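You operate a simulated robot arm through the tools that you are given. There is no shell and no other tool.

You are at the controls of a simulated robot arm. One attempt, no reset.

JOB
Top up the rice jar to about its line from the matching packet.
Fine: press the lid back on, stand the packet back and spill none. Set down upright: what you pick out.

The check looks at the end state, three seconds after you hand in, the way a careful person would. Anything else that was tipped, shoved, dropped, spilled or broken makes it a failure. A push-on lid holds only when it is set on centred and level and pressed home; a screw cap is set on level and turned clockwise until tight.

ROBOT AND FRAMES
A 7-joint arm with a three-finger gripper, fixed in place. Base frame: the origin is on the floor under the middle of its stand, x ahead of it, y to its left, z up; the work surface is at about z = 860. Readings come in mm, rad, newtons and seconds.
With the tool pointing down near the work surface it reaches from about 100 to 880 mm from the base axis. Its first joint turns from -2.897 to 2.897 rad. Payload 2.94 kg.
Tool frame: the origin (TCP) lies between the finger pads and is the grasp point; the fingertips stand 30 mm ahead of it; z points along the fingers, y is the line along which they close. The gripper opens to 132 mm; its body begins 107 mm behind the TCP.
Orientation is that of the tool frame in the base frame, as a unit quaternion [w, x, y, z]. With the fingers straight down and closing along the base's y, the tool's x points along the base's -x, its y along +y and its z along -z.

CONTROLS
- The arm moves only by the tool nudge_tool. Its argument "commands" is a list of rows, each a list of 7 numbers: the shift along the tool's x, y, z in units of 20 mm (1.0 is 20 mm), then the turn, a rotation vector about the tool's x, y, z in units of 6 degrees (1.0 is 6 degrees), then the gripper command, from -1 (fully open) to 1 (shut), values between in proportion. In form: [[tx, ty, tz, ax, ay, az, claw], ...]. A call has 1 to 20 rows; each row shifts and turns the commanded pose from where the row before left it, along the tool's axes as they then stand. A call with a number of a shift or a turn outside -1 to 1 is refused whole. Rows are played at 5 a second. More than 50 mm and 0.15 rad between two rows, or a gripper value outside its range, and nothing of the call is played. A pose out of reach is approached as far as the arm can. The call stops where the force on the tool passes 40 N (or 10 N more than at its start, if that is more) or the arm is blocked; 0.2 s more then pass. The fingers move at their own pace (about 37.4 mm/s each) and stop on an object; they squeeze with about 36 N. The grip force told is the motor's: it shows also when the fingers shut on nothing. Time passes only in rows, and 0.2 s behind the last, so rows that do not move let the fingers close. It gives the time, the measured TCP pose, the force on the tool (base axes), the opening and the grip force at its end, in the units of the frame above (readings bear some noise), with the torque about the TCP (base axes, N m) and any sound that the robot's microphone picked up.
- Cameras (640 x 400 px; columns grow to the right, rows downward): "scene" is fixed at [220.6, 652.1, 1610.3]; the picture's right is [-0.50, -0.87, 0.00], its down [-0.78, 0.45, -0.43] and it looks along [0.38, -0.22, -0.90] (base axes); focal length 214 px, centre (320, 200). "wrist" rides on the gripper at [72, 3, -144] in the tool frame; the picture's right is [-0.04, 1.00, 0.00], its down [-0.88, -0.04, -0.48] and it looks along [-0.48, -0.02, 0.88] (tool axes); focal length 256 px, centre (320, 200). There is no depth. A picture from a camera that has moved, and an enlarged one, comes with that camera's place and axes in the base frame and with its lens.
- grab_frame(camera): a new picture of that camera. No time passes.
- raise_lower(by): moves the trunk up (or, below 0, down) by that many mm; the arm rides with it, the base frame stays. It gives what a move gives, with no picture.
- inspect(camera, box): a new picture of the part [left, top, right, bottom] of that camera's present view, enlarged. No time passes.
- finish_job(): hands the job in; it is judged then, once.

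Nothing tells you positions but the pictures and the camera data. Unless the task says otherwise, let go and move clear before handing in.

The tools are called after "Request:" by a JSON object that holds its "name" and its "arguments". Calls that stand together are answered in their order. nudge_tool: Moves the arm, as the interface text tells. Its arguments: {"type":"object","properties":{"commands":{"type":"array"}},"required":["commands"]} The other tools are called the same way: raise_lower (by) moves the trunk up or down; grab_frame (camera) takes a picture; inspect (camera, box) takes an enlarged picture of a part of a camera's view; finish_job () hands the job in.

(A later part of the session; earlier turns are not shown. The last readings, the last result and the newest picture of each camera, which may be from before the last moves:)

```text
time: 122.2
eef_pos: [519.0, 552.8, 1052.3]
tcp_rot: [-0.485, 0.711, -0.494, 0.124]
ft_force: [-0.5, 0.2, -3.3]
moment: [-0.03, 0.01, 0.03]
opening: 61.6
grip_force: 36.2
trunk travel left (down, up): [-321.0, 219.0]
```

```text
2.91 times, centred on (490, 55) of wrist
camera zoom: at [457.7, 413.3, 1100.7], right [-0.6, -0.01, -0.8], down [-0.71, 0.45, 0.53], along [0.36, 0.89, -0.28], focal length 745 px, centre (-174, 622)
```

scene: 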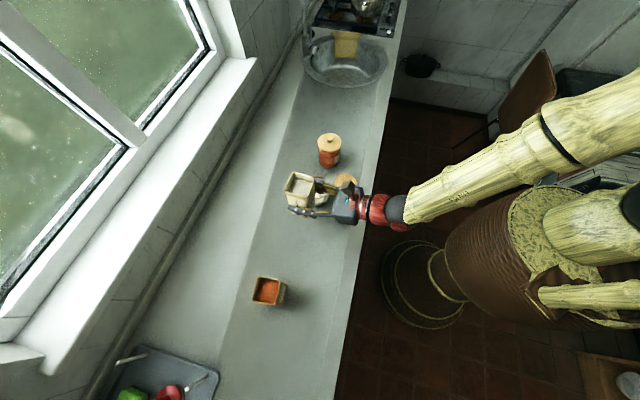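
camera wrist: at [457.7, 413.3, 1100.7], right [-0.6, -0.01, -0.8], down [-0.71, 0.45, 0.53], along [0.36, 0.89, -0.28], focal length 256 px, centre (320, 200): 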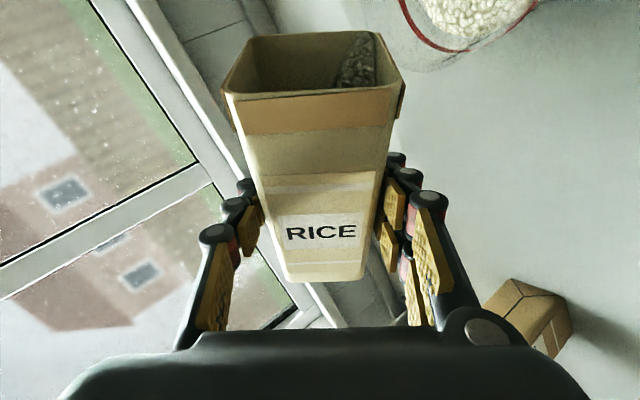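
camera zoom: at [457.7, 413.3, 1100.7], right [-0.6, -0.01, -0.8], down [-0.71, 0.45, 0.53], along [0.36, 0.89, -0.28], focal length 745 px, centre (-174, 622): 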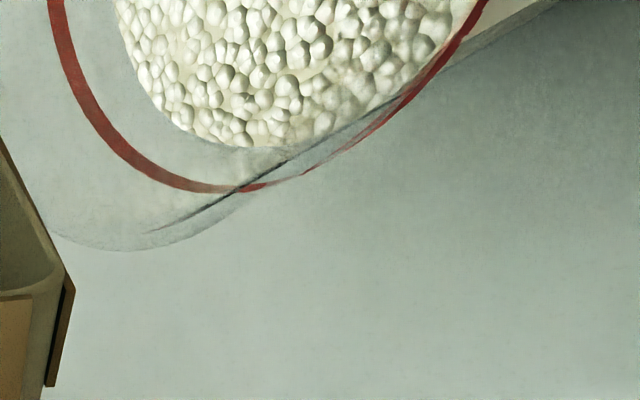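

Gap to the line is about 14 mm. Another small step.

Request:
{"name": "nudge_tool", "arguments": {"commands": [[0.033, -0.089, 0, 0, 0, 0.2, 1], [0.033, -0.089, 0, 0, 0, 0.2, 1], [0.033, -0.089, 0, 0, 0, 0.2, 1], [0.033, -0.089, 0, 0, 0, 0.2, 1], [0, 0, 0, 0, 0, 0, 1], [0, 0, 0, 0, 0, 0, 1], [0, 0, 0, 0, 0, 0, 1], [0, 0, 0, 0, 0, 0, 1], [0, 0, 0, 0, 0, 0, 1], [0, 0, 0, 0, 0, 0, 1], [0, 0, 0, 0, 0, 0, 1], [0, 0, 0, 0, 0, 0, 1]]}}

Request:
{"name": "grab_frame", "arguments": {"camera": "wrist"}}

Request:
{"name": "inspect", "arguments": {"camera": "wrist", "box": [370, 0, 590, 110]}}

```text
time: 124.8
eef_pos: [526.0, 551.4, 1057.5]
tcp_rot: [-0.49, 0.69, -0.523, 0.104]
ft_force: [-0.2, -0.1, -2.2]
moment: [-0.03, -0.01, 0.03]
opening: 61.5
grip_force: 36.3
trunk travel left (down, up): [-321.0, 219.0]
```

```text
taken
camera wrist: at [459.5, 411.3, 1100.6], right [-0.64, 0.06, -0.77], down [-0.67, 0.45, 0.59], along [0.38, 0.89, -0.25], focal length 256 px, centre (320, 200)
```

wrist: 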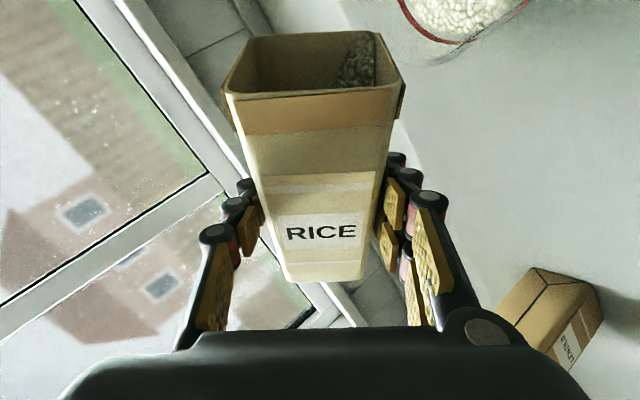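

```text
2.91 times, centred on (480, 55) of wrist
camera zoom: at [459.5, 411.3, 1100.6], right [-0.64, 0.06, -0.77], down [-0.67, 0.45, 0.59], along [0.38, 0.89, -0.25], focal length 745 px, centre (-146, 622)
```

zoom: 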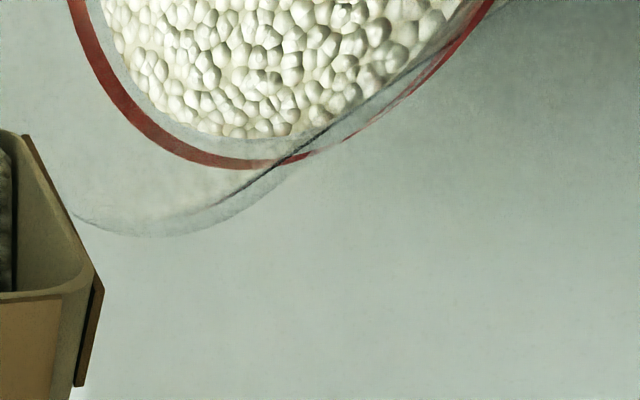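

Gap is now only about 3 mm. I'll roll the packet back, raise it and move it left, so the scene camera can see the jar to verify the level.

Request:
{"name": "nudge_tool", "arguments": {"commands": [[-0.137, 0.451, 0, 0, 0, -1, 1], [-0.137, 0.451, 0, 0, 0, -1, 1], [-0.137, 0.451, 0, 0, 0, -1, 1], [-0.137, 0.451, 0, 0, 0, -1, 1], [-0.137, 0.451, 0, 0, 0, -1, 1], [-0.137, 0.451, 0, 0, 0, -1, 1], [0.165, -0.85, -0.5, 0, 0, 0, 1], [0.165, -0.85, -0.5, 0, 0, 0, 1], [0.165, -0.85, -0.5, 0, 0, 0, 1], [-0.9, -0.17, 0, 0, 0, 0, 1], [-0.9, -0.17, 0, 0, 0, 0, 1], [-0.9, -0.17, 0, 0, 0, 0, 1], [0, 0, 0, 0, 0, 0, 1]]}}

Request:
{"name": "grab_frame", "arguments": {"camera": "wrist"}}

Request:
{"name": "inspect", "arguments": {"camera": "scene", "box": [260, 140, 370, 230]}}

```text
time: 127.6
eef_pos: [453.0, 596.4, 1072.3]
tcp_rot: [-0.435, 0.817, -0.283, 0.251]
ft_force: [-0.2, 1.7, -2.7]
moment: [-0.04, 0.02, -0.05]
opening: 61.1
grip_force: 36.1
trunk travel left (down, up): [-321.0, 219.0]
```

```text
taken
camera wrist: at [409.5, 464.9, 1153.7], right [-0.28, -0.43, -0.86], down [-0.93, 0.35, 0.13], along [0.24, 0.83, -0.5], focal length 256 px, centre (320, 200)
```

wrist: 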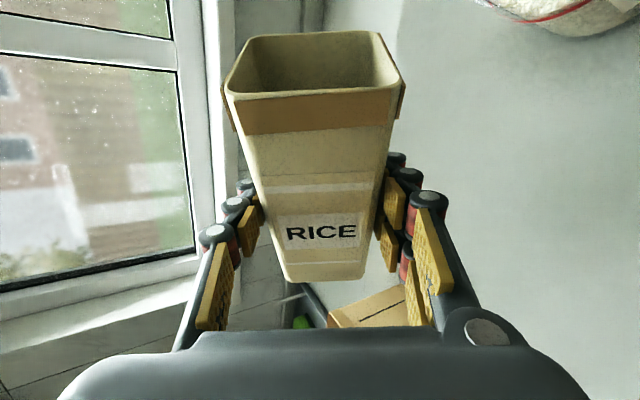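

```text
4.44 times, centred on (315, 185) of scene
camera zoom: at [220.6, 652.1, 1610.3], right [-0.5, -0.87, 0.0], down [-0.78, 0.45, -0.43], along [0.38, -0.22, -0.9], focal length 953 px, centre (342, 267)
```

zoom: 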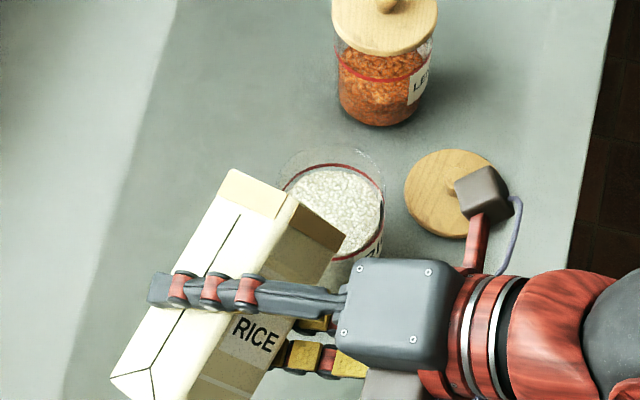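

Request:
{"name": "nudge_tool", "arguments": {"commands": [[0, 0, 0, 0, 0, -1, 1], [0, 0, 0, 0, 0, -1, 1], [0, 0, 0, 0, 0, -1, 1], [0, 0, 0, 0, 0, -1, 1], [0, 0, 0, 0, 0, -1, 1], [0, 0, 0, 0, 0, -1, 1], [0, 0, 0, 0, 0, -1, 1], [0, 0, 0, 0, 0, -1, 1], [0, 0, 0, 0, 0, -1, 1], [0, 0, 0, 0, 0, -1, 1], [0, 0, 0, 0, 0, -1, 1], [0, 0, 0, 0, 0, -1, 1], [0, 0, 0, 0, 0, -1, 1], [0, 0, 0, 0, 0.83, -0.1, 1], [0, 0, 0, 0, 0.83, 0, 1], [0, 0, 0, 0, 0, 0, 1]]}}

Request:
{"name": "grab_frame", "arguments": {"camera": "wrist"}}

Request:
{"name": "inspect", "arguments": {"camera": "scene", "box": [295, 160, 345, 210]}}

Request:
{"name": "inspect", "arguments": {"camera": "scene", "box": [250, 140, 380, 260]}}

```text
time: 131.0
eef_pos: [453.8, 595.9, 1073.7]
tcp_rot: [-0.202, 0.769, 0.281, 0.538]
ft_force: [-0.7, 0.3, -3.4]
moment: [0.0, -0.02, 0.02]
opening: 61.6
grip_force: 35.7
trunk travel left (down, up): [-321.0, 219.0]
```

```text
taken
camera wrist: at [372.0, 521.8, 1192.3], right [0.64, -0.77, -0.05], down [-0.59, -0.45, -0.66], along [0.49, 0.45, -0.75], focal length 256 px, centre (320, 200)
```

wrist: 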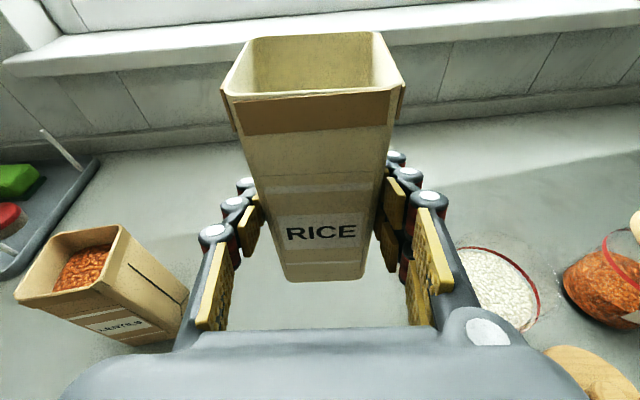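

```text
8.00 times, centred on (320, 185) of scene
camera zoom: at [220.6, 652.1, 1610.3], right [-0.5, -0.87, 0.0], down [-0.78, 0.45, -0.43], along [0.38, -0.22, -0.9], focal length 1716 px, centre (320, 320)
```

zoom: 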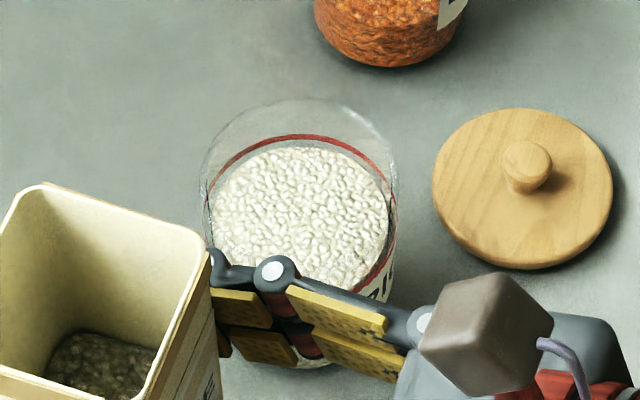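

```text
3.33 times, centred on (315, 200) of scene
camera zoom: at [220.6, 652.1, 1610.3], right [-0.5, -0.87, 0.0], down [-0.78, 0.45, -0.43], along [0.38, -0.22, -0.9], focal length 715 px, centre (337, 200)
```

zoom: 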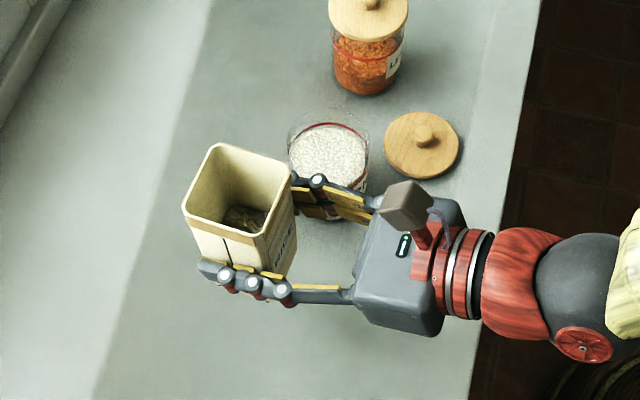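

The rice surface is now about 3 mm under the line's centre (essentially at the line), with nothing spilled. I'll put the packet back on its spot.

Request:
{"name": "nudge_tool", "arguments": {"commands": [[0.067, -0.94, 0.182, 0, 0, -0.109, 1], [0.067, -0.94, 0.182, 0, 0, 0, 1], [0.067, -0.94, 0.182, 0, 0, 0, 1], [-0.5, 0, 0.182, 0, 0, 0, 1], [-0.86, 0, 0.313, 0, 0, 0, 1], [-0.86, 0, 0.313, 0, 0, 0, 1], [-0.86, 0, 0.313, 0, 0, 0, 1], [-0.86, 0, 0.313, 0, 0, 0, 1], [-0.86, 0, 0.313, 0, 0, 0, 1], [-0.86, 0, 0.313, 0, 0, 0, 1], [-0.3, 0, 0.109, 0, 0, 0, 1], [0, 0, 0, 0, 0, 0, 1]]}}

Request:
{"name": "inspect", "arguments": {"camera": "scene", "box": [230, 160, 390, 300]}}

Request:
{"name": "grab_frame", "arguments": {"camera": "wrist"}}

```text
time: 133.6
eef_pos: [425.6, 647.2, 947.5]
tcp_rot: [-0.199, 0.768, 0.286, 0.538]
ft_force: [0.1, -0.1, -2.8]
moment: [-0.03, 0.02, 0.01]
opening: 61.5
grip_force: 35.6
trunk travel left (down, up): [-321.0, 219.0]
```

```text
2.86 times, centred on (310, 230) of scene
camera zoom: at [220.6, 652.1, 1610.3], right [-0.5, -0.87, 0.0], down [-0.78, 0.45, -0.43], along [0.38, -0.22, -0.9], focal length 613 px, centre (349, 114)
```

zoom: 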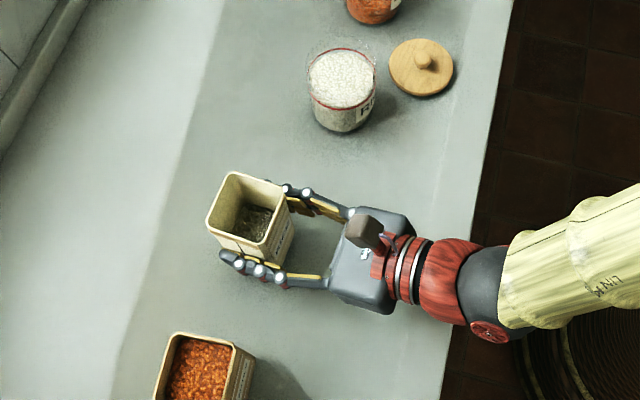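

```text
taken
camera wrist: at [343.6, 572.7, 1066.1], right [0.64, -0.77, -0.04], down [-0.59, -0.46, -0.66], along [0.49, 0.45, -0.75], focal length 256 px, centre (320, 200)
```

wrist: 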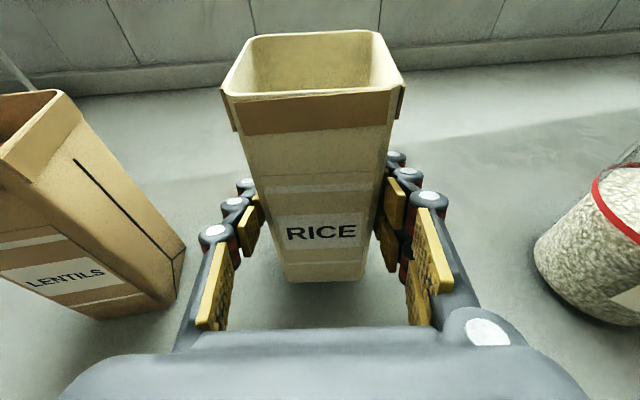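

Request:
{"name": "nudge_tool", "arguments": {"commands": [[-0.25, 0, 0.091, 0, 0, 0, 1], [-0.2, 0, 0.073, 0, 0, 0, 1], [-0.15, 0, 0.055, 0, 0, 0, 1], [0, 0, 0, 0, 0, 0, 1]]}}

Request:
{"name": "inspect", "arguments": {"camera": "scene", "box": [295, 160, 345, 210]}}

```text
time: 134.6
eef_pos: [426.3, 646.5, 935.2]
tcp_rot: [-0.198, 0.767, 0.285, 0.539]
ft_force: [-0.4, -0.1, -4.0]
moment: [-0.03, 0.02, -0.03]
opening: 61.7
grip_force: 36.4
trunk travel left (down, up): [-321.0, 219.0]
```

```text
8.00 times, centred on (320, 185) of scene
camera zoom: at [220.6, 652.1, 1610.3], right [-0.5, -0.87, 0.0], down [-0.78, 0.45, -0.43], along [0.38, -0.22, -0.9], focal length 1716 px, centre (320, 320)
```

zoom: 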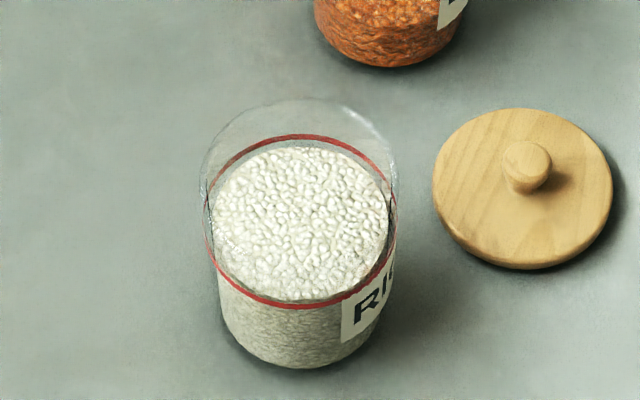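

The level sits right at the red line. Now setting the packet down in small steps.

Request:
{"name": "nudge_tool", "arguments": {"commands": [[-0.1, 0, 0.036, 0, 0, 0, 1], [0, 0, 0, 0, 0, 0, 1]]}}

Request:
{"name": "nudge_tool", "arguments": {"commands": [[-0.07, 0, 0.026, 0, 0, 0, 1], [0, 0, 0, 0, 0, 0, 1]]}}

Request:
{"name": "nudge_tool", "arguments": {"commands": [[-0.05, 0, 0.018, 0, 0, 0, 1], [0, 0, 0, 0, 0, 0, 1]]}}

```text
time: 135.2
eef_pos: [425.9, 645.5, 932.5]
tcp_rot: [-0.199, 0.767, 0.286, 0.539]
ft_force: [0.4, 0.0, -3.2]
moment: [0.01, 0.02, -0.03]
opening: 61.3
grip_force: 36.1
trunk travel left (down, up): [-321.0, 219.0]
```

```text
time: 135.8
eef_pos: [425.8, 646.6, 931.9]
tcp_rot: [-0.199, 0.767, 0.285, 0.539]
ft_force: [0.0, 0.1, -0.2]
moment: [-0.01, 0.19, 0.03]
opening: 61.5
grip_force: 36.3
trunk travel left (down, up): [-321.0, 219.0]
```

```text
time: 136.4
eef_pos: [425.4, 647.3, 933.0]
tcp_rot: [-0.199, 0.767, 0.284, 0.54]
ft_force: [-1.7, -1.9, 8.3]
moment: [-0.08, 0.64, 0.07]
opening: 61.3
grip_force: 35.9
trunk travel left (down, up): [-321.0, 219.0]
```

The packet is on the counter. Opening the fingers and backing straight out.

Request:
{"name": "nudge_tool", "arguments": {"commands": [[0.02, 0, -0.007, 0, 0, 0, 1], [0, 0, 0, 0, 0, 0, 0.05], [0, 0, 0, 0, 0, 0, -0.1], [0, 0, 0, 0, 0, 0, -0.3], [0, 0, 0, 0, 0, 0, -0.5], [0, 0, 0, 0, 0, 0, -0.5]]}}

Request:
{"name": "grab_frame", "arguments": {"camera": "wrist"}}

Request:
{"name": "inspect", "arguments": {"camera": "scene", "box": [230, 180, 350, 300]}}

```text
time: 137.8
eef_pos: [425.8, 647.2, 930.9]
tcp_rot: [-0.2, 0.767, 0.286, 0.539]
ft_force: [0.5, 0.4, -0.3]
moment: [-0.01, 0.01, 0.05]
opening: 99.1
grip_force: 0.0
trunk travel left (down, up): [-321.0, 219.0]
```

```text
taken
camera wrist: at [344.3, 572.8, 1048.7], right [0.64, -0.77, -0.04], down [-0.59, -0.46, -0.66], along [0.49, 0.45, -0.75], focal length 256 px, centre (320, 200)
```

wrist: 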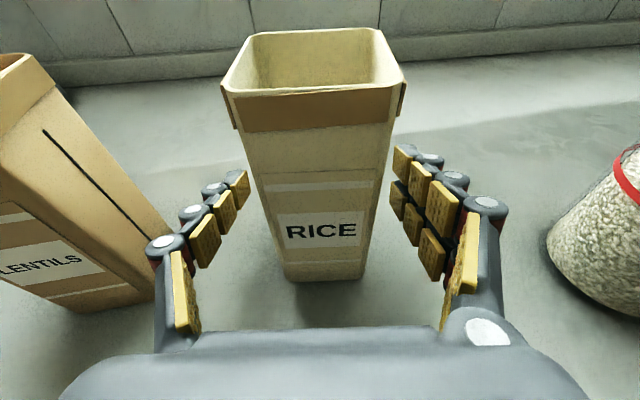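

```text
3.33 times, centred on (290, 240) of scene
camera zoom: at [220.6, 652.1, 1610.3], right [-0.5, -0.87, 0.0], down [-0.78, 0.45, -0.43], along [0.38, -0.22, -0.9], focal length 715 px, centre (420, 67)
```

zoom: 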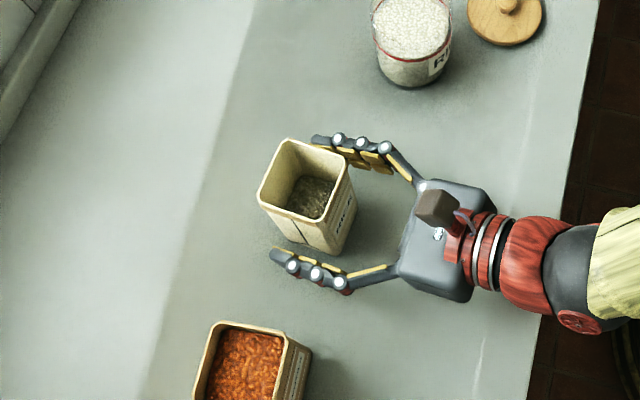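

Packet stands upright with fingers clear. Backing out and rising, then turning the hand back the way it came.

Request:
{"name": "nudge_tool", "arguments": {"commands": [[-0.2, 0, -0.55, 0, 0, 0, -0.5], [-0.321, 0, -0.88, 0, 0, 0, -0.5], [-0.321, 0, -0.88, 0, 0, 0, -0.5], [-0.321, 0, -0.88, 0, 0, 0, -0.5], [-0.321, 0, -0.88, 0, 0, 0, -0.5], [-0.321, 0, -0.88, 0, 0, 0, -0.5], [-0.321, 0, -0.88, 0, 0, 0, -0.5], [-0.321, 0, -0.88, 0, 0, 0, -0.5], [-0.2, 0, -0.5, 0, 0, 0, -0.5], [0.8, 0, -0.29, 0, 0, 0, -0.5], [0.94, 0, -0.342, 0, 0, 0, -0.5], [0.94, 0, -0.342, 0, 0, 0, -0.5], [0.94, 0, -0.342, 0, 0, 0, -0.5], [0.94, 0, -0.342, 0, 0, 0, -0.5], [0, 0, 0, 0, 0, 0, -0.5]]}}

Request:
{"name": "grab_frame", "arguments": {"camera": "wrist"}}

Request:
{"name": "grab_frame", "arguments": {"camera": "scene"}}

```text
time: 141.0
eef_pos: [310.3, 544.4, 1027.9]
tcp_rot: [-0.2, 0.767, 0.286, 0.539]
ft_force: [0.6, 0.1, -0.4]
moment: [0.03, 0.04, -0.01]
opening: 98.9
grip_force: 0.1
trunk travel left (down, up): [-321.0, 219.0]
```

```text
taken
camera wrist: at [227.4, 471.7, 1145.1], right [0.64, -0.77, -0.04], down [-0.59, -0.46, -0.66], along [0.49, 0.45, -0.75], focal length 256 px, centre (320, 200)
```

wrist: 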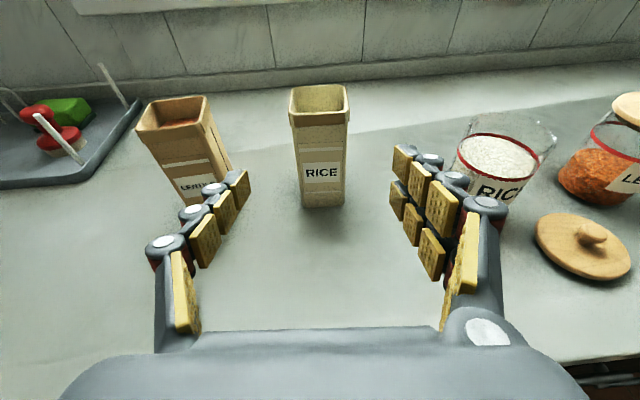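

```text
taken
```

scene: 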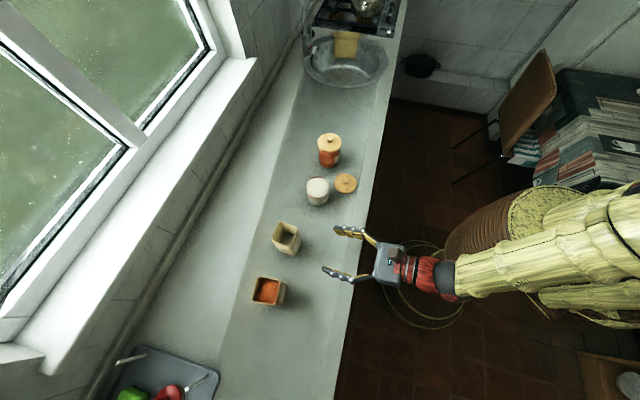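

Request:
{"name": "nudge_tool", "arguments": {"commands": [[0, 0, 0, 0, 0, 1, -0.5], [0, 0, 0, 0, 0, 1, -0.5], [0, 0, 0, 0, 0, 1, -0.5], [0, 0, 0, 0, 0, 1, -0.5], [0, 0, 0, 0, 0, 1, -0.5], [0, 0, 0, 0, 0, 1, -0.5], [0, 0, 0, 0, 0, 1, -0.5], [0, 0, 0, 0, 0, 1, -0.5], [0, 0, 0, 0, 0, 1, -0.5], [0, 0, 0, 0, 0, 1, -0.5], [0, 0, 0, 0, 0, 1, -0.5], [0, 0, 0, 0, 0, 1, -0.5], [0, 0, 0, 0, 0, 1, -0.5], [0, 0, 0, 0, 0, 1, -0.5], [0, 0, 0, 0, 0, 1, -0.5]]}}

Request:
{"name": "nudge_tool", "arguments": {"commands": [[0, 0, 0, 0, 0, 1, -0.5], [0, 0, 0, 0, 0, 1, -0.5], [0, 0, 0, 0, 0, 1, -0.5], [0, 0, 0, 0, 0, 1, -0.5], [0, 0, 0, 0, 0, 1, -0.5], [0, 0, 0, 0, 0, 1, -0.5], [0, 0, 0, 0, 0, 1, -0.5], [0, 0, 0, 0, 0, 1, -0.5], [0, 0, 0, 0, 0, 1, -0.5], [0, 0, 0, 0, 0, 1, -0.5], [0, 0, 0, 0, 0, 1, -0.5], [0, 0, 0, 0, 0, 1, -0.5], [0, 0, 0, 0, 0, 1, -0.5], [0, 0, 0, 0, 0, 1, -0.5], [0, 0, 0, 0, 0, 1, -0.5], [0, 0, 0, 0, 0, 0, -0.5]]}}

```text
time: 144.2
eef_pos: [310.4, 546.1, 1026.6]
tcp_rot: [-0.522, 0.744, -0.341, 0.239]
ft_force: [0.1, 0.1, -0.1]
moment: [0.02, 0.01, 0.0]
opening: 98.9
grip_force: 0.1
trunk travel left (down, up): [-321.0, 219.0]
```

```text
time: 147.6
eef_pos: [309.7, 546.5, 1028.0]
tcp_rot: [0.54, -0.284, 0.767, 0.199]
ft_force: [0.0, -0.3, -0.7]
moment: [0.0, -0.04, -0.02]
opening: 99.1
grip_force: 0.0
trunk travel left (down, up): [-321.0, 219.0]
```

Request:
{"name": "nudge_tool", "arguments": {"commands": [[-0.88, -0.034, -0.155, 0, 0, 0, -0.5], [-0.88, -0.034, -0.155, 0, 0, 0, -0.5], [-0.88, -0.034, -0.155, 0, 0, 0, -0.5], [-0.88, -0.034, -0.155, 0, 0, 0, -0.5], [-0.88, -0.034, -0.155, 0, 0, 0, -0.5], [-0.88, -0.034, -0.155, 0, 0, 0, -0.5], [-0.88, -0.034, -0.155, 0, 0, 0, -0.5], [-0.88, -0.034, -0.155, 0, 0, 0, -0.5], [-0.88, -0.034, -0.155, 0, 0, 0, -0.5], [-0.88, -0.034, -0.155, 0, 0, 0, -0.5], [0, 0, 0, 0, 0, 0, -0.5]]}}

Request:
{"name": "nudge_tool", "arguments": {"commands": [[0, 0, 0, 0, 0.95, 0, -0.2], [0, 0, 0, 0, 0.95, 0, -0.2], [0, 0, 0, 0, 0.95, 0, -0.2], [0, 0, 0, 0, 0.95, 0, -0.2], [0, 0, 0, 0, 0.95, 0, -0.2], [0, 0, 0, 0, 0.95, 0, -0.2], [0, 0, 0, 0, 0.95, 0, -0.2], [0, 0, 0, 0, 0.95, 0, -0.2], [0, 0, 0, 0, 0, 0, -0.2]]}}

Request:
{"name": "grab_frame", "arguments": {"camera": "scene"}}

```text
time: 150.0
eef_pos: [337.9, 560.9, 1202.8]
tcp_rot: [0.539, -0.285, 0.767, 0.199]
ft_force: [-1.2, -0.4, -0.9]
moment: [-0.01, 0.0, 0.0]
opening: 99.2
grip_force: 0.0
trunk travel left (down, up): [-321.0, 219.0]
```

```text
time: 152.0
eef_pos: [336.9, 561.2, 1204.5]
tcp_rot: [0.199, -0.34, 0.916, 0.073]
ft_force: [-0.3, -0.5, -0.1]
moment: [0.0, 0.01, 0.0]
opening: 79.3
grip_force: 0.1
trunk travel left (down, up): [-321.0, 219.0]
```

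```text
taken
```

scene: 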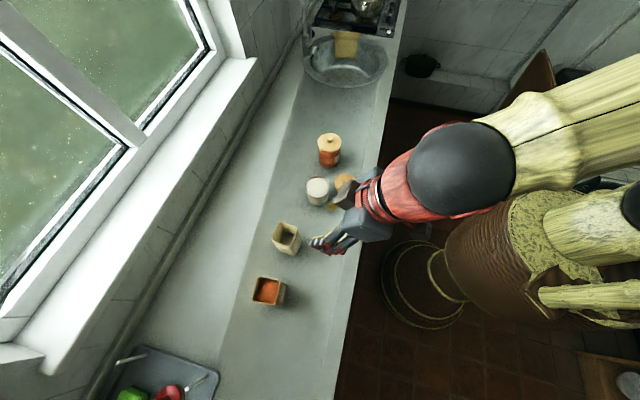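

Request:
{"name": "nudge_tool", "arguments": {"commands": [[0, 0, 0, 0.179, 0.488, 0.835, 0.2], [0, 0, 0, 0.179, 0.488, 0.835, 0.2], [0, 0, 0, 0.179, 0.488, 0.835, 0.2], [0, 0, 0, 0.179, 0.488, 0.835, 0.2], [0, 0, 0, 0.179, 0.488, 0.835, 0.2], [0, 0, 0, 0.179, 0.488, 0.835, 0.2], [0, 0, 0, 0.179, 0.488, 0.835, 0.2], [0, 0, 0, 0.179, 0.488, 0.835, 0.2], [0, 0, 0, 0, 0, 0, 0.2]]}}

Request:
{"name": "grab_frame", "arguments": {"camera": "wrist"}}

```text
time: 154.0
eef_pos: [336.7, 561.6, 1202.2]
tcp_rot: [0.0, 0.0, 1.0, 0.0]
ft_force: [0.4, 0.0, 0.5]
moment: [0.02, 0.05, -0.02]
opening: 52.8
grip_force: 0.2
trunk travel left (down, up): [-321.0, 219.0]
```

```text
taken
camera wrist: at [264.6, 565.0, 1347.6], right [0.04, 1.0, 0.0], down [0.88, -0.04, 0.48], along [0.48, -0.02, -0.88], focal length 256 px, centre (320, 200)
```

wrist: 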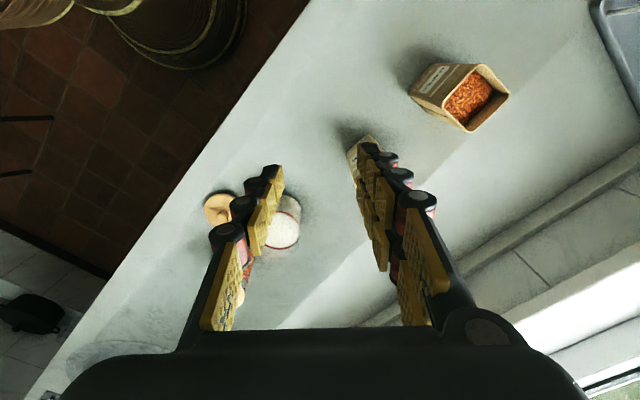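

Request:
{"name": "nudge_tool", "arguments": {"commands": [[-0.85, -0.883, 0, 0, 0, 0, 0.2], [-0.85, -0.883, 0, 0, 0, 0, 0.2], [-0.85, -0.883, 0, 0, 0, 0, 0.2], [-0.85, -0.883, 0, 0, 0, 0, 0.2], [-0.85, -0.883, 0, 0, 0, 0, 0.2], [-0.85, -0.883, 0, 0, 0, 0, 0.2], [-0.85, -0.883, 0, 0, 0, 0, 0.2], [-0.85, -0.883, 0, 0, 0, 0, 0.2], [-0.85, -0.883, 0, 0, 0, 0, 0.2], [-0.85, -0.883, 0, 0, 0, 0, 0.2], [-0.85, -0.883, 0, 0, 0, 0, 0.2], [-0.85, -0.883, 0, 0, 0, 0, 0.2], [0, 0, 0.8, 0, 0, 0, 0.2], [0, 0, 0.9, 0, 0, 0, 0.2], [0, 0, 0.9, 0, 0, 0, 0.2], [0, 0, 0.9, 0, 0, 0, 0.2], [0, 0, 0.6, 0, 0, 0, 0.2], [0, 0, 0, 0, 0, 0, 0.2]]}}

Request:
{"name": "grab_frame", "arguments": {"camera": "wrist"}}

Request:
{"name": "inspect", "arguments": {"camera": "wrist", "box": [250, 60, 390, 200]}}

Request:
{"name": "inspect", "arguments": {"camera": "scene", "box": [300, 130, 390, 220]}}

```text
time: 157.8
eef_pos: [541.7, 348.3, 1121.5]
tcp_rot: [0.0, -0.001, 1.0, 0.0]
ft_force: [0.2, 1.0, -0.2]
moment: [0.0, -0.01, -0.02]
opening: 52.8
grip_force: 0.0
trunk travel left (down, up): [-321.0, 219.0]
```

```text
taken
camera wrist: at [468.9, 353.0, 1265.7], right [0.04, 1.0, 0.0], down [0.88, -0.04, 0.48], along [0.48, -0.02, -0.88], focal length 256 px, centre (320, 200)
```

wrist: 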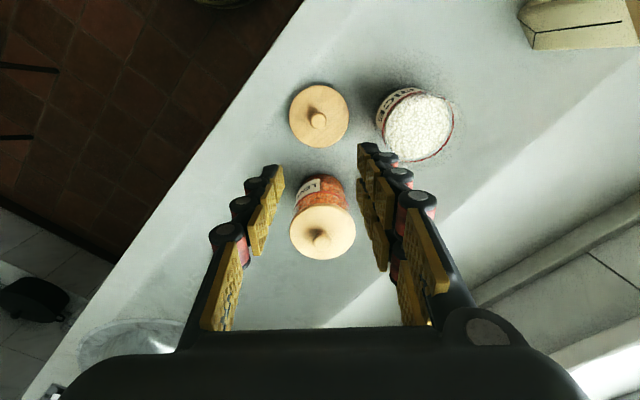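

```text
2.86 times, centred on (320, 130) of wrist
camera zoom: at [468.9, 353.0, 1265.7], right [0.04, 1.0, 0.0], down [0.88, -0.04, 0.48], along [0.48, -0.02, -0.88], focal length 731 px, centre (320, 400)
```

zoom: 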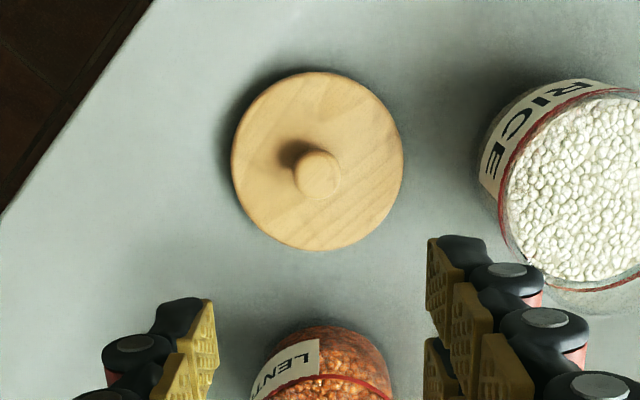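

```text
4.44 times, centred on (345, 175) of scene
camera zoom: at [220.6, 652.1, 1610.3], right [-0.5, -0.87, 0.0], down [-0.78, 0.45, -0.43], along [0.38, -0.22, -0.9], focal length 953 px, centre (209, 311)
```

zoom: 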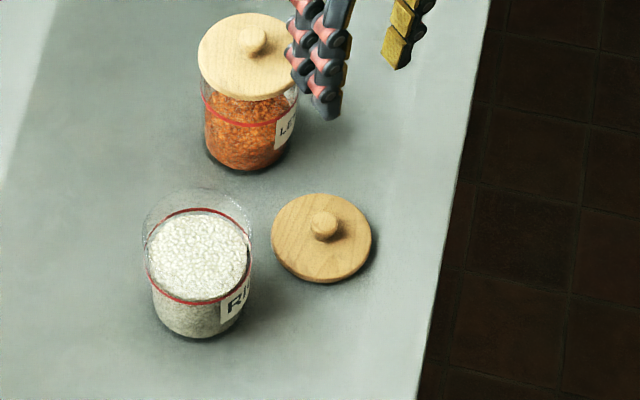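

The lid is where I left it (≈(540.5, 349)). Descending over its knob.

Request:
{"name": "nudge_tool", "arguments": {"commands": [[0.03, 0.02, 0.6, 0, 0, 0, 0.2], [0, 0, 0.9, 0, 0, 0, 0.2], [0, 0, 0.9, 0, 0, 0, 0.2], [0, 0, 0.9, 0, 0, 0, 0.2], [0, 0, 0.9, 0, 0, 0, 0.2], [0, 0, 0.9, 0, 0, 0, 0.2], [0, 0, 0.9, 0, 0, 0, 0.2], [0, 0, 0.9, 0, 0, 0, 0.2], [0, 0, 0.9, 0, 0, 0, 0.2], [0, 0, 0.9, 0, 0, 0, 0.2], [0, 0, 0.6, 0, 0, 0, 0.2], [0, 0, 0.3, 0, 0, 0, 0.2], [0, 0, 0, 0, 0, 0, 0.2]]}}

Request:
{"name": "inspect", "arguments": {"camera": "wrist", "box": [240, 80, 400, 240]}}

Request:
{"name": "inspect", "arguments": {"camera": "scene", "box": [325, 150, 375, 200]}}

```text
time: 160.6
eef_pos: [541.3, 349.3, 928.1]
tcp_rot: [0.0, -0.001, 1.0, 0.001]
ft_force: [0.3, -0.1, 0.1]
moment: [-0.01, 0.0, 0.01]
opening: 52.9
grip_force: 0.1
trunk travel left (down, up): [-321.0, 219.0]
```

```text
2.50 times, centred on (320, 160) of wrist
camera zoom: at [468.3, 352.5, 1073.3], right [0.04, 1.0, 0.0], down [0.88, -0.04, 0.48], along [0.48, -0.02, -0.88], focal length 640 px, centre (320, 300)
```

zoom: 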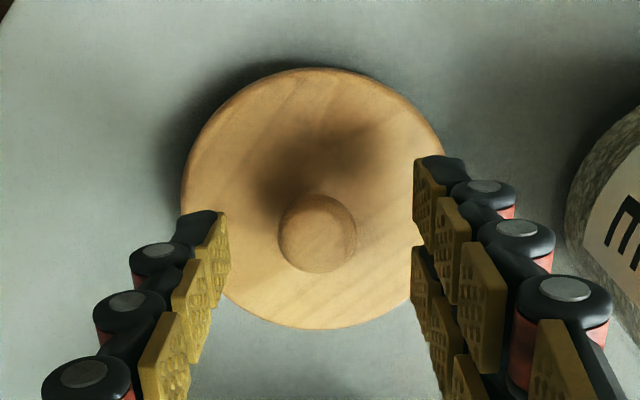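

```text
8.00 times, centred on (350, 175) of scene
camera zoom: at [220.6, 652.1, 1610.3], right [-0.5, -0.87, 0.0], down [-0.78, 0.45, -0.43], along [0.38, -0.22, -0.9], focal length 1716 px, centre (80, 400)
```

zoom: 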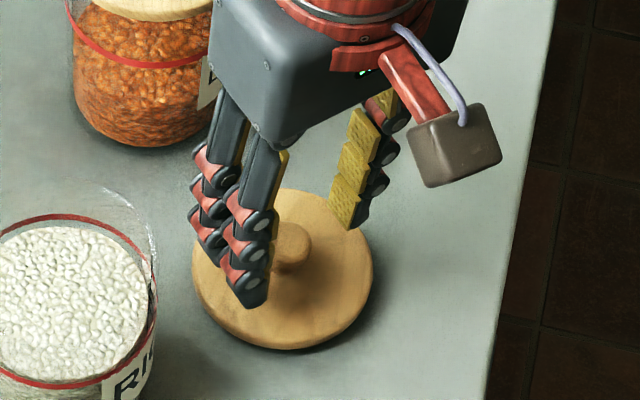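

Request:
{"name": "nudge_tool", "arguments": {"commands": [[0, 0, 0.4, 0, 0, 0, 0.2], [0, 0, 0.27, 0, 0, 0, 0.2], [0, 0, 0, 0, 0, 0, 0.2], [0, 0, 0, 0, 0, 0, 0.5], [0, 0, 0, 0, 0, 0, 0.8], [0, 0, 0, 0, 0, 0, 1], [0, 0, 0, 0, 0, 0, 1], [0, 0, 0, 0, 0, 0, 1]]}}

Request:
{"name": "inspect", "arguments": {"camera": "wrist", "box": [240, 80, 400, 240]}}

```text
time: 162.4
eef_pos: [540.6, 350.6, 916.1]
tcp_rot: [0.001, -0.002, 1.0, 0.0]
ft_force: [0.4, 0.6, -0.5]
moment: [-0.02, 0.0, -0.02]
opening: 22.1
grip_force: 36.0
trunk travel left (down, up): [-321.0, 219.0]
```

```text
2.50 times, centred on (320, 160) of wrist
camera zoom: at [468.4, 352.9, 1060.8], right [0.04, 1.0, 0.0], down [0.88, -0.04, 0.48], along [0.48, -0.02, -0.88], focal length 640 px, centre (320, 300)
```

zoom: 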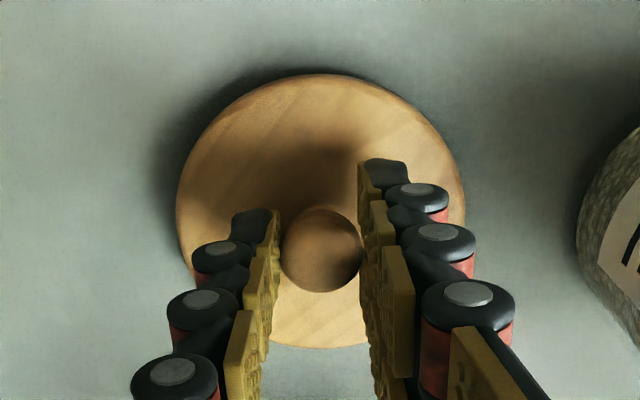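

Knob gripped. Lifting the lid straight up and then over the jar.

Request:
{"name": "nudge_tool", "arguments": {"commands": [[0, 0, -0.3, 0, 0, 0, 1], [0, 0, -0.6, 0, 0, 0, 1], [0, 0, -0.9, 0, 0, 0, 1], [0, 0, -0.9, 0, 0, 0, 1], [0, 0, -0.9, 0, 0, 0, 1], [0, 0, -0.9, 0, 0, 0, 1], [0, 0, -0.9, 0, 0, 0, 1], [0, 0, -0.9, 0, 0, 0, 1], [0, 0, -0.9, 0, 0, 0, 1], [0, 0, -0.9, 0, 0, 0, 1], [0, 0, -0.6, 0, 0, 0, 1], [0, 0, 0, 0, 0, 0, 1]]}}

Request:
{"name": "inspect", "arguments": {"camera": "wrist", "box": [240, 80, 400, 240]}}

Request:
{"name": "inspect", "arguments": {"camera": "scene", "box": [310, 90, 390, 190]}}

```text
time: 165.0
eef_pos: [540.7, 349.5, 1089.2]
tcp_rot: [0.0, -0.001, 1.0, -0.001]
ft_force: [-0.7, -0.5, -0.3]
moment: [-0.02, -0.04, 0.0]
opening: 21.9
grip_force: 35.6
trunk travel left (down, up): [-321.0, 219.0]
```

```text
2.50 times, centred on (320, 160) of wrist
camera zoom: at [468.4, 352.9, 1233.5], right [0.04, 1.0, 0.0], down [0.88, -0.04, 0.48], along [0.48, -0.02, -0.88], focal length 640 px, centre (320, 300)
```

zoom: 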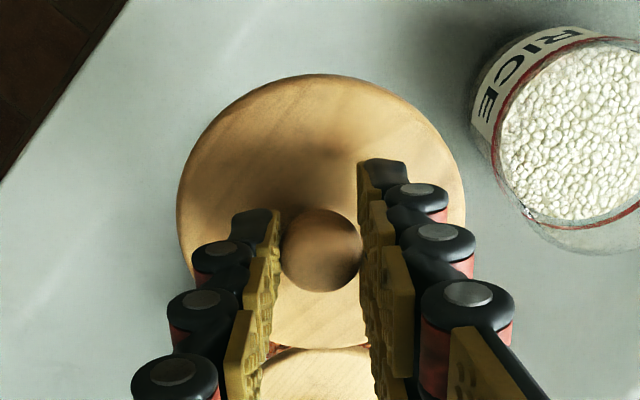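

```text
4.00 times, centred on (350, 140) of scene
camera zoom: at [220.6, 652.1, 1610.3], right [-0.5, -0.87, 0.0], down [-0.78, 0.45, -0.43], along [0.38, -0.22, -0.9], focal length 858 px, centre (200, 440)
```

zoom: 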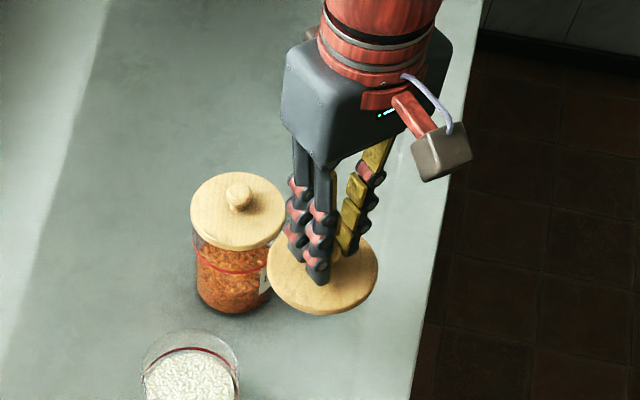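

The lid hangs level. Moving it over the jar axis (545.5, 473.5).

Request:
{"name": "nudge_tool", "arguments": {"commands": [[-0.034, 0.4, 0, 0, 0, 0, 1], [-0.034, 0.85, 0, 0, 0, 0, 1], [-0.034, 0.9, 0, 0, 0, 0, 1], [-0.034, 0.9, 0, 0, 0, 0, 1], [-0.034, 0.9, 0, 0, 0, 0, 1], [-0.034, 0.9, 0, 0, 0, 0, 1], [-0.034, 0.85, 0, 0, 0, 0, 1], [-0.037, 0.5, 0, 0, 0, 0, 1], [0, 0, 0, 0, 0, 0, 1], [0, 0, 0, 0, 0, 0, 1]]}}

Request:
{"name": "inspect", "arguments": {"camera": "wrist", "box": [240, 80, 400, 240]}}

Request:
{"name": "inspect", "arguments": {"camera": "scene", "box": [280, 110, 360, 210]}}

```text
time: 167.2
eef_pos: [546.4, 473.4, 1089.9]
tcp_rot: [0.001, -0.001, 1.0, -0.001]
ft_force: [-0.5, 0.3, -0.3]
moment: [0.0, 0.02, -0.03]
opening: 21.9
grip_force: 35.5
trunk travel left (down, up): [-321.0, 219.0]
```

```text
2.50 times, centred on (320, 160) of wrist
camera zoom: at [474.6, 477.2, 1234.1], right [0.04, 1.0, 0.0], down [0.88, -0.04, 0.48], along [0.48, -0.02, -0.88], focal length 640 px, centre (320, 300)
```

zoom: 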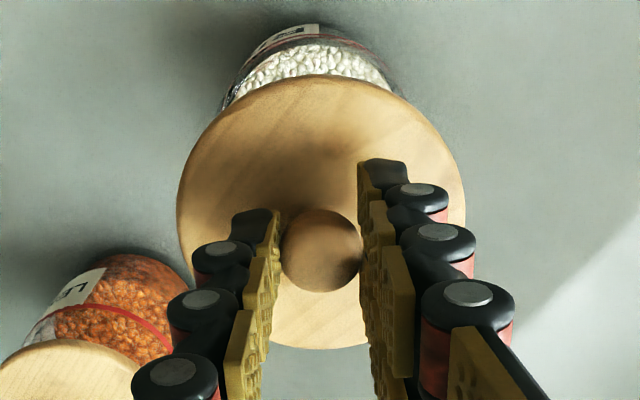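

```text
4.00 times, centred on (320, 160) of scene
camera zoom: at [220.6, 652.1, 1610.3], right [-0.5, -0.87, 0.0], down [-0.78, 0.45, -0.43], along [0.38, -0.22, -0.9], focal length 858 px, centre (320, 360)
```

zoom: 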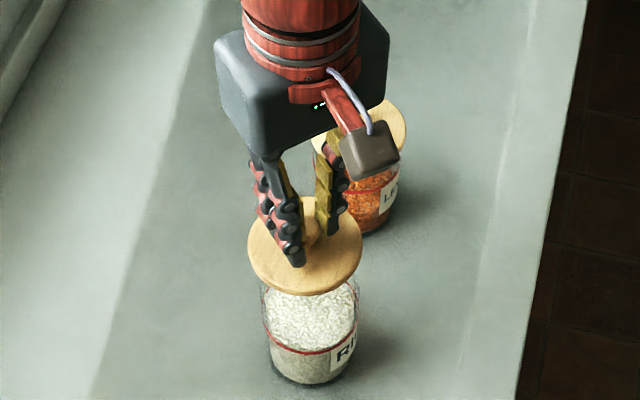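

Request:
{"name": "nudge_tool", "arguments": {"commands": [[0, 0, 0.7, 0, 0, 0, 1], [0, 0, 0.8, 0, 0, 0, 1], [0, 0, 0.6, 0, 0, 0, 1], [0, 0, 0.3, 0, 0, 0, 1], [0, 0, 0, 0, 0, 0, 1], [0, 0, 0, 0, 0, 0, 1]]}}

Request:
{"name": "inspect", "arguments": {"camera": "wrist", "box": [240, 60, 400, 240]}}

Request:
{"name": "inspect", "arguments": {"camera": "scene", "box": [290, 150, 350, 210]}}

```text
time: 168.6
eef_pos: [545.2, 474.5, 1041.5]
tcp_rot: [0.001, -0.001, 1.0, -0.001]
ft_force: [0.0, 0.7, -0.3]
moment: [-0.01, 0.01, 0.03]
opening: 21.8
grip_force: 36.2
trunk travel left (down, up): [-321.0, 219.0]
```

```text
2.22 times, centred on (320, 150) of wrist
camera zoom: at [473.5, 477.2, 1186.3], right [0.04, 1.0, 0.0], down [0.88, -0.04, 0.48], along [0.48, -0.02, -0.88], focal length 569 px, centre (320, 311)
```

zoom: 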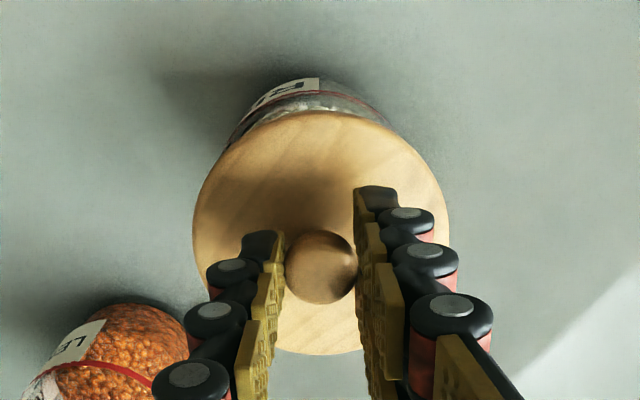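

```text
6.67 times, centred on (320, 180) of scene
camera zoom: at [220.6, 652.1, 1610.3], right [-0.5, -0.87, 0.0], down [-0.78, 0.45, -0.43], along [0.38, -0.22, -0.9], focal length 1430 px, centre (320, 333)
```

zoom: 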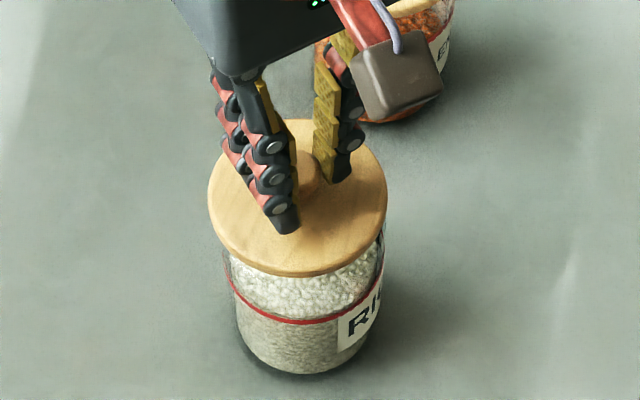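

Let me check the centring more closely before pressing down.

Request:
{"name": "inspect", "arguments": {"camera": "scene", "box": [300, 165, 340, 205]}}

Request:
{"name": "inspect", "arguments": {"camera": "wrist", "box": [280, 80, 380, 150]}}

```text
10.00 times, centred on (320, 185) of scene
camera zoom: at [220.6, 652.1, 1610.3], right [-0.5, -0.87, 0.0], down [-0.78, 0.45, -0.43], along [0.38, -0.22, -0.9], focal length 2145 px, centre (320, 350)
```

zoom: 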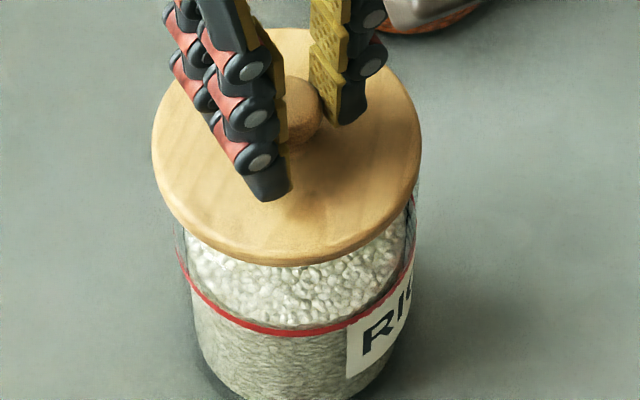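

```text
5.71 times, centred on (330, 115) of wrist
camera zoom: at [473.5, 477.2, 1186.3], right [0.04, 1.0, 0.0], down [0.88, -0.04, 0.48], along [0.48, -0.02, -0.88], focal length 1463 px, centre (263, 686)
```

zoom: 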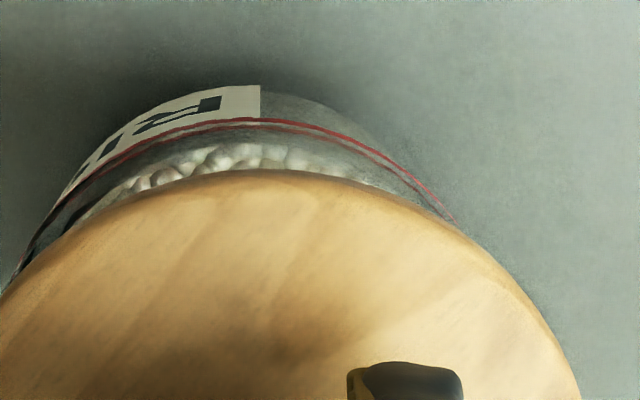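

The lid sits about 2 mm off toward +y; I'll correct that and recheck.

Request:
{"name": "nudge_tool", "arguments": {"commands": [[0.055, -0.095, 0, 0, 0, 0, 1], [0, 0, 0, 0, 0, 0, 1], [0, 0, 0, 0, 0, 0, 1]]}}

Request:
{"name": "inspect", "arguments": {"camera": "scene", "box": [300, 165, 340, 205]}}

Request:
{"name": "inspect", "arguments": {"camera": "wrist", "box": [260, 80, 380, 170]}}

```text
time: 169.4
eef_pos: [544.8, 471.7, 1041.5]
tcp_rot: [0.0, -0.001, 1.0, 0.0]
ft_force: [-0.5, -1.0, 0.0]
moment: [0.01, -0.02, 0.01]
opening: 21.7
grip_force: 35.6
trunk travel left (down, up): [-321.0, 219.0]
```

```text
10.00 times, centred on (320, 185) of scene
camera zoom: at [220.6, 652.1, 1610.3], right [-0.5, -0.87, 0.0], down [-0.78, 0.45, -0.43], along [0.38, -0.22, -0.9], focal length 2145 px, centre (320, 350)
```

zoom: 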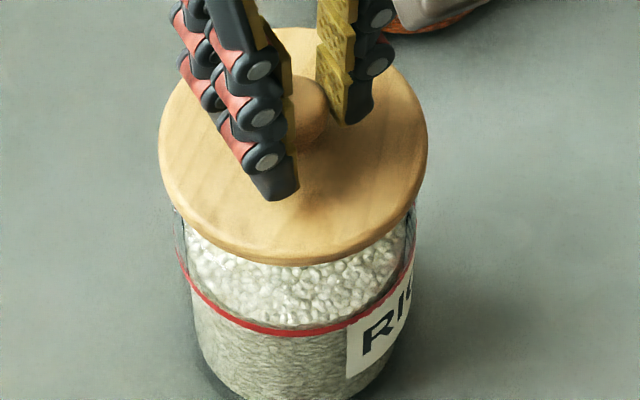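

```text
4.44 times, centred on (320, 125) of wrist
camera zoom: at [472.6, 475.3, 1186.3], right [0.04, 1.0, 0.0], down [0.88, -0.04, 0.48], along [0.48, -0.02, -0.88], focal length 1138 px, centre (320, 533)
```

zoom: 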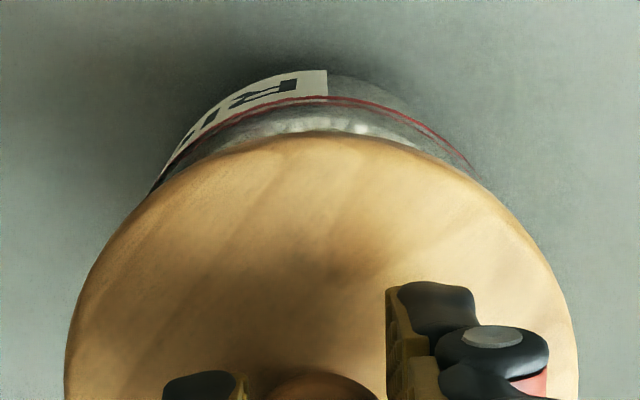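

Now concentric in both views. Lowering in small steps and watching the force.

Request:
{"name": "nudge_tool", "arguments": {"commands": [[0, 0, 0.15, 0, 0, 0, 1], [0, 0, 0.15, 0, 0, 0, 1], [0, 0, 0.1, 0, 0, 0, 1], [0, 0, 0, 0, 0, 0, 1]]}}

Request:
{"name": "nudge_tool", "arguments": {"commands": [[0, 0, 0.1, 0, 0, 0, 1], [0, 0, 0, 0, 0, 0, 1]]}}

Request:
{"name": "nudge_tool", "arguments": {"commands": [[0, 0, 0.1, 0, 0, 0, 1], [0, 0, 0, 0, 0, 0, 1]]}}

```text
time: 170.4
eef_pos: [545.4, 471.8, 1033.0]
tcp_rot: [0.0, -0.001, 1.0, -0.001]
ft_force: [-0.4, -0.6, -0.6]
moment: [0.03, 0.03, 0.03]
opening: 22.0
grip_force: 35.9
trunk travel left (down, up): [-321.0, 219.0]
```

```text
time: 171.0
eef_pos: [546.8, 471.2, 1030.9]
tcp_rot: [0.0, -0.001, 1.0, -0.001]
ft_force: [0.0, 0.0, -1.0]
moment: [0.0, -0.01, -0.01]
opening: 21.9
grip_force: 35.7
trunk travel left (down, up): [-321.0, 219.0]
```

```text
time: 171.6
eef_pos: [545.6, 471.6, 1029.4]
tcp_rot: [0.0, -0.001, 1.0, 0.0]
ft_force: [-0.9, -0.8, -0.7]
moment: [0.01, -0.01, 0.01]
opening: 21.9
grip_force: 35.9
trunk travel left (down, up): [-321.0, 219.0]
```

Request:
{"name": "nudge_tool", "arguments": {"commands": [[0, 0, 0.1, 0, 0, 0, 1], [0, 0, 0, 0, 0, 0, 1]]}}

Request:
{"name": "nudge_tool", "arguments": {"commands": [[0, 0, 0.1, 0, 0, 0, 1], [0, 0, 0, 0, 0, 0, 1]]}}

Request:
{"name": "inspect", "arguments": {"camera": "scene", "box": [300, 165, 340, 205]}}

```text
time: 172.2
eef_pos: [545.2, 470.9, 1027.5]
tcp_rot: [0.0, -0.001, 1.0, 0.0]
ft_force: [0.7, -0.4, -1.3]
moment: [0.02, -0.02, -0.03]
opening: 21.9
grip_force: 36.6
trunk travel left (down, up): [-321.0, 219.0]
```

```text
time: 172.8
eef_pos: [546.3, 470.5, 1024.8]
tcp_rot: [0.0, -0.001, 1.0, 0.0]
ft_force: [-0.9, -0.1, -1.2]
moment: [0.02, -0.04, -0.01]
opening: 21.9
grip_force: 36.2
trunk travel left (down, up): [-321.0, 219.0]
```

```text
10.00 times, centred on (320, 185) of scene
camera zoom: at [220.6, 652.1, 1610.3], right [-0.5, -0.87, 0.0], down [-0.78, 0.45, -0.43], along [0.38, -0.22, -0.9], focal length 2145 px, centre (320, 350)
```

zoom: 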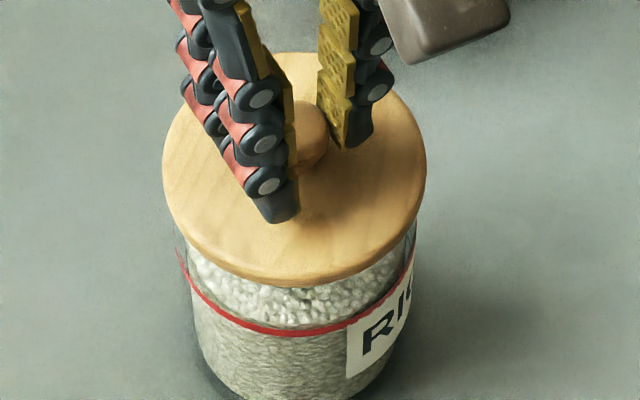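

The plug is entering the mouth without resistance. A few more small steps to seat it.

Request:
{"name": "nudge_tool", "arguments": {"commands": [[0, 0.01, 0.1, 0, 0, 0, 1], [0, 0, 0, 0, 0, 0, 1]]}}

Request:
{"name": "nudge_tool", "arguments": {"commands": [[0, 0, 0.1, 0, 0, 0, 1], [0, 0, 0, 0, 0, 0, 1]]}}

Request:
{"name": "inspect", "arguments": {"camera": "scene", "box": [300, 165, 340, 205]}}

```text
time: 173.4
eef_pos: [545.5, 472.1, 1023.2]
tcp_rot: [0.0, -0.001, 1.0, 0.0]
ft_force: [-0.4, 0.8, -1.1]
moment: [0.02, 0.01, -0.02]
opening: 21.9
grip_force: 35.8
trunk travel left (down, up): [-321.0, 219.0]
```

```text
time: 174.0
eef_pos: [546.7, 471.6, 1022.7]
tcp_rot: [0.001, -0.001, 1.0, 0.001]
ft_force: [0.6, -0.1, 7.6]
moment: [-0.04, 0.21, 0.0]
opening: 22.0
grip_force: 36.3
trunk travel left (down, up): [-321.0, 219.0]
```

```text
10.00 times, centred on (320, 185) of scene
camera zoom: at [220.6, 652.1, 1610.3], right [-0.5, -0.87, 0.0], down [-0.78, 0.45, -0.43], along [0.38, -0.22, -0.9], focal length 2145 px, centre (320, 350)
```

zoom: 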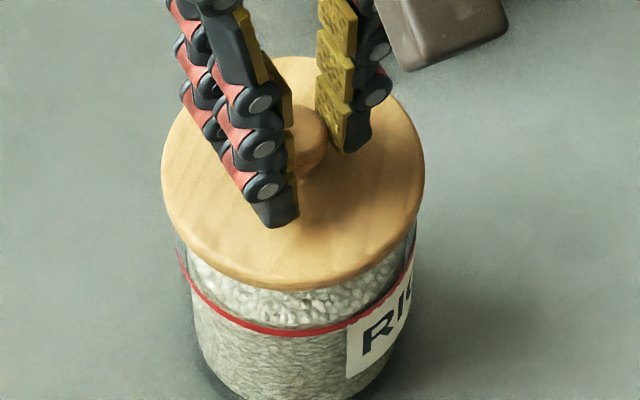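

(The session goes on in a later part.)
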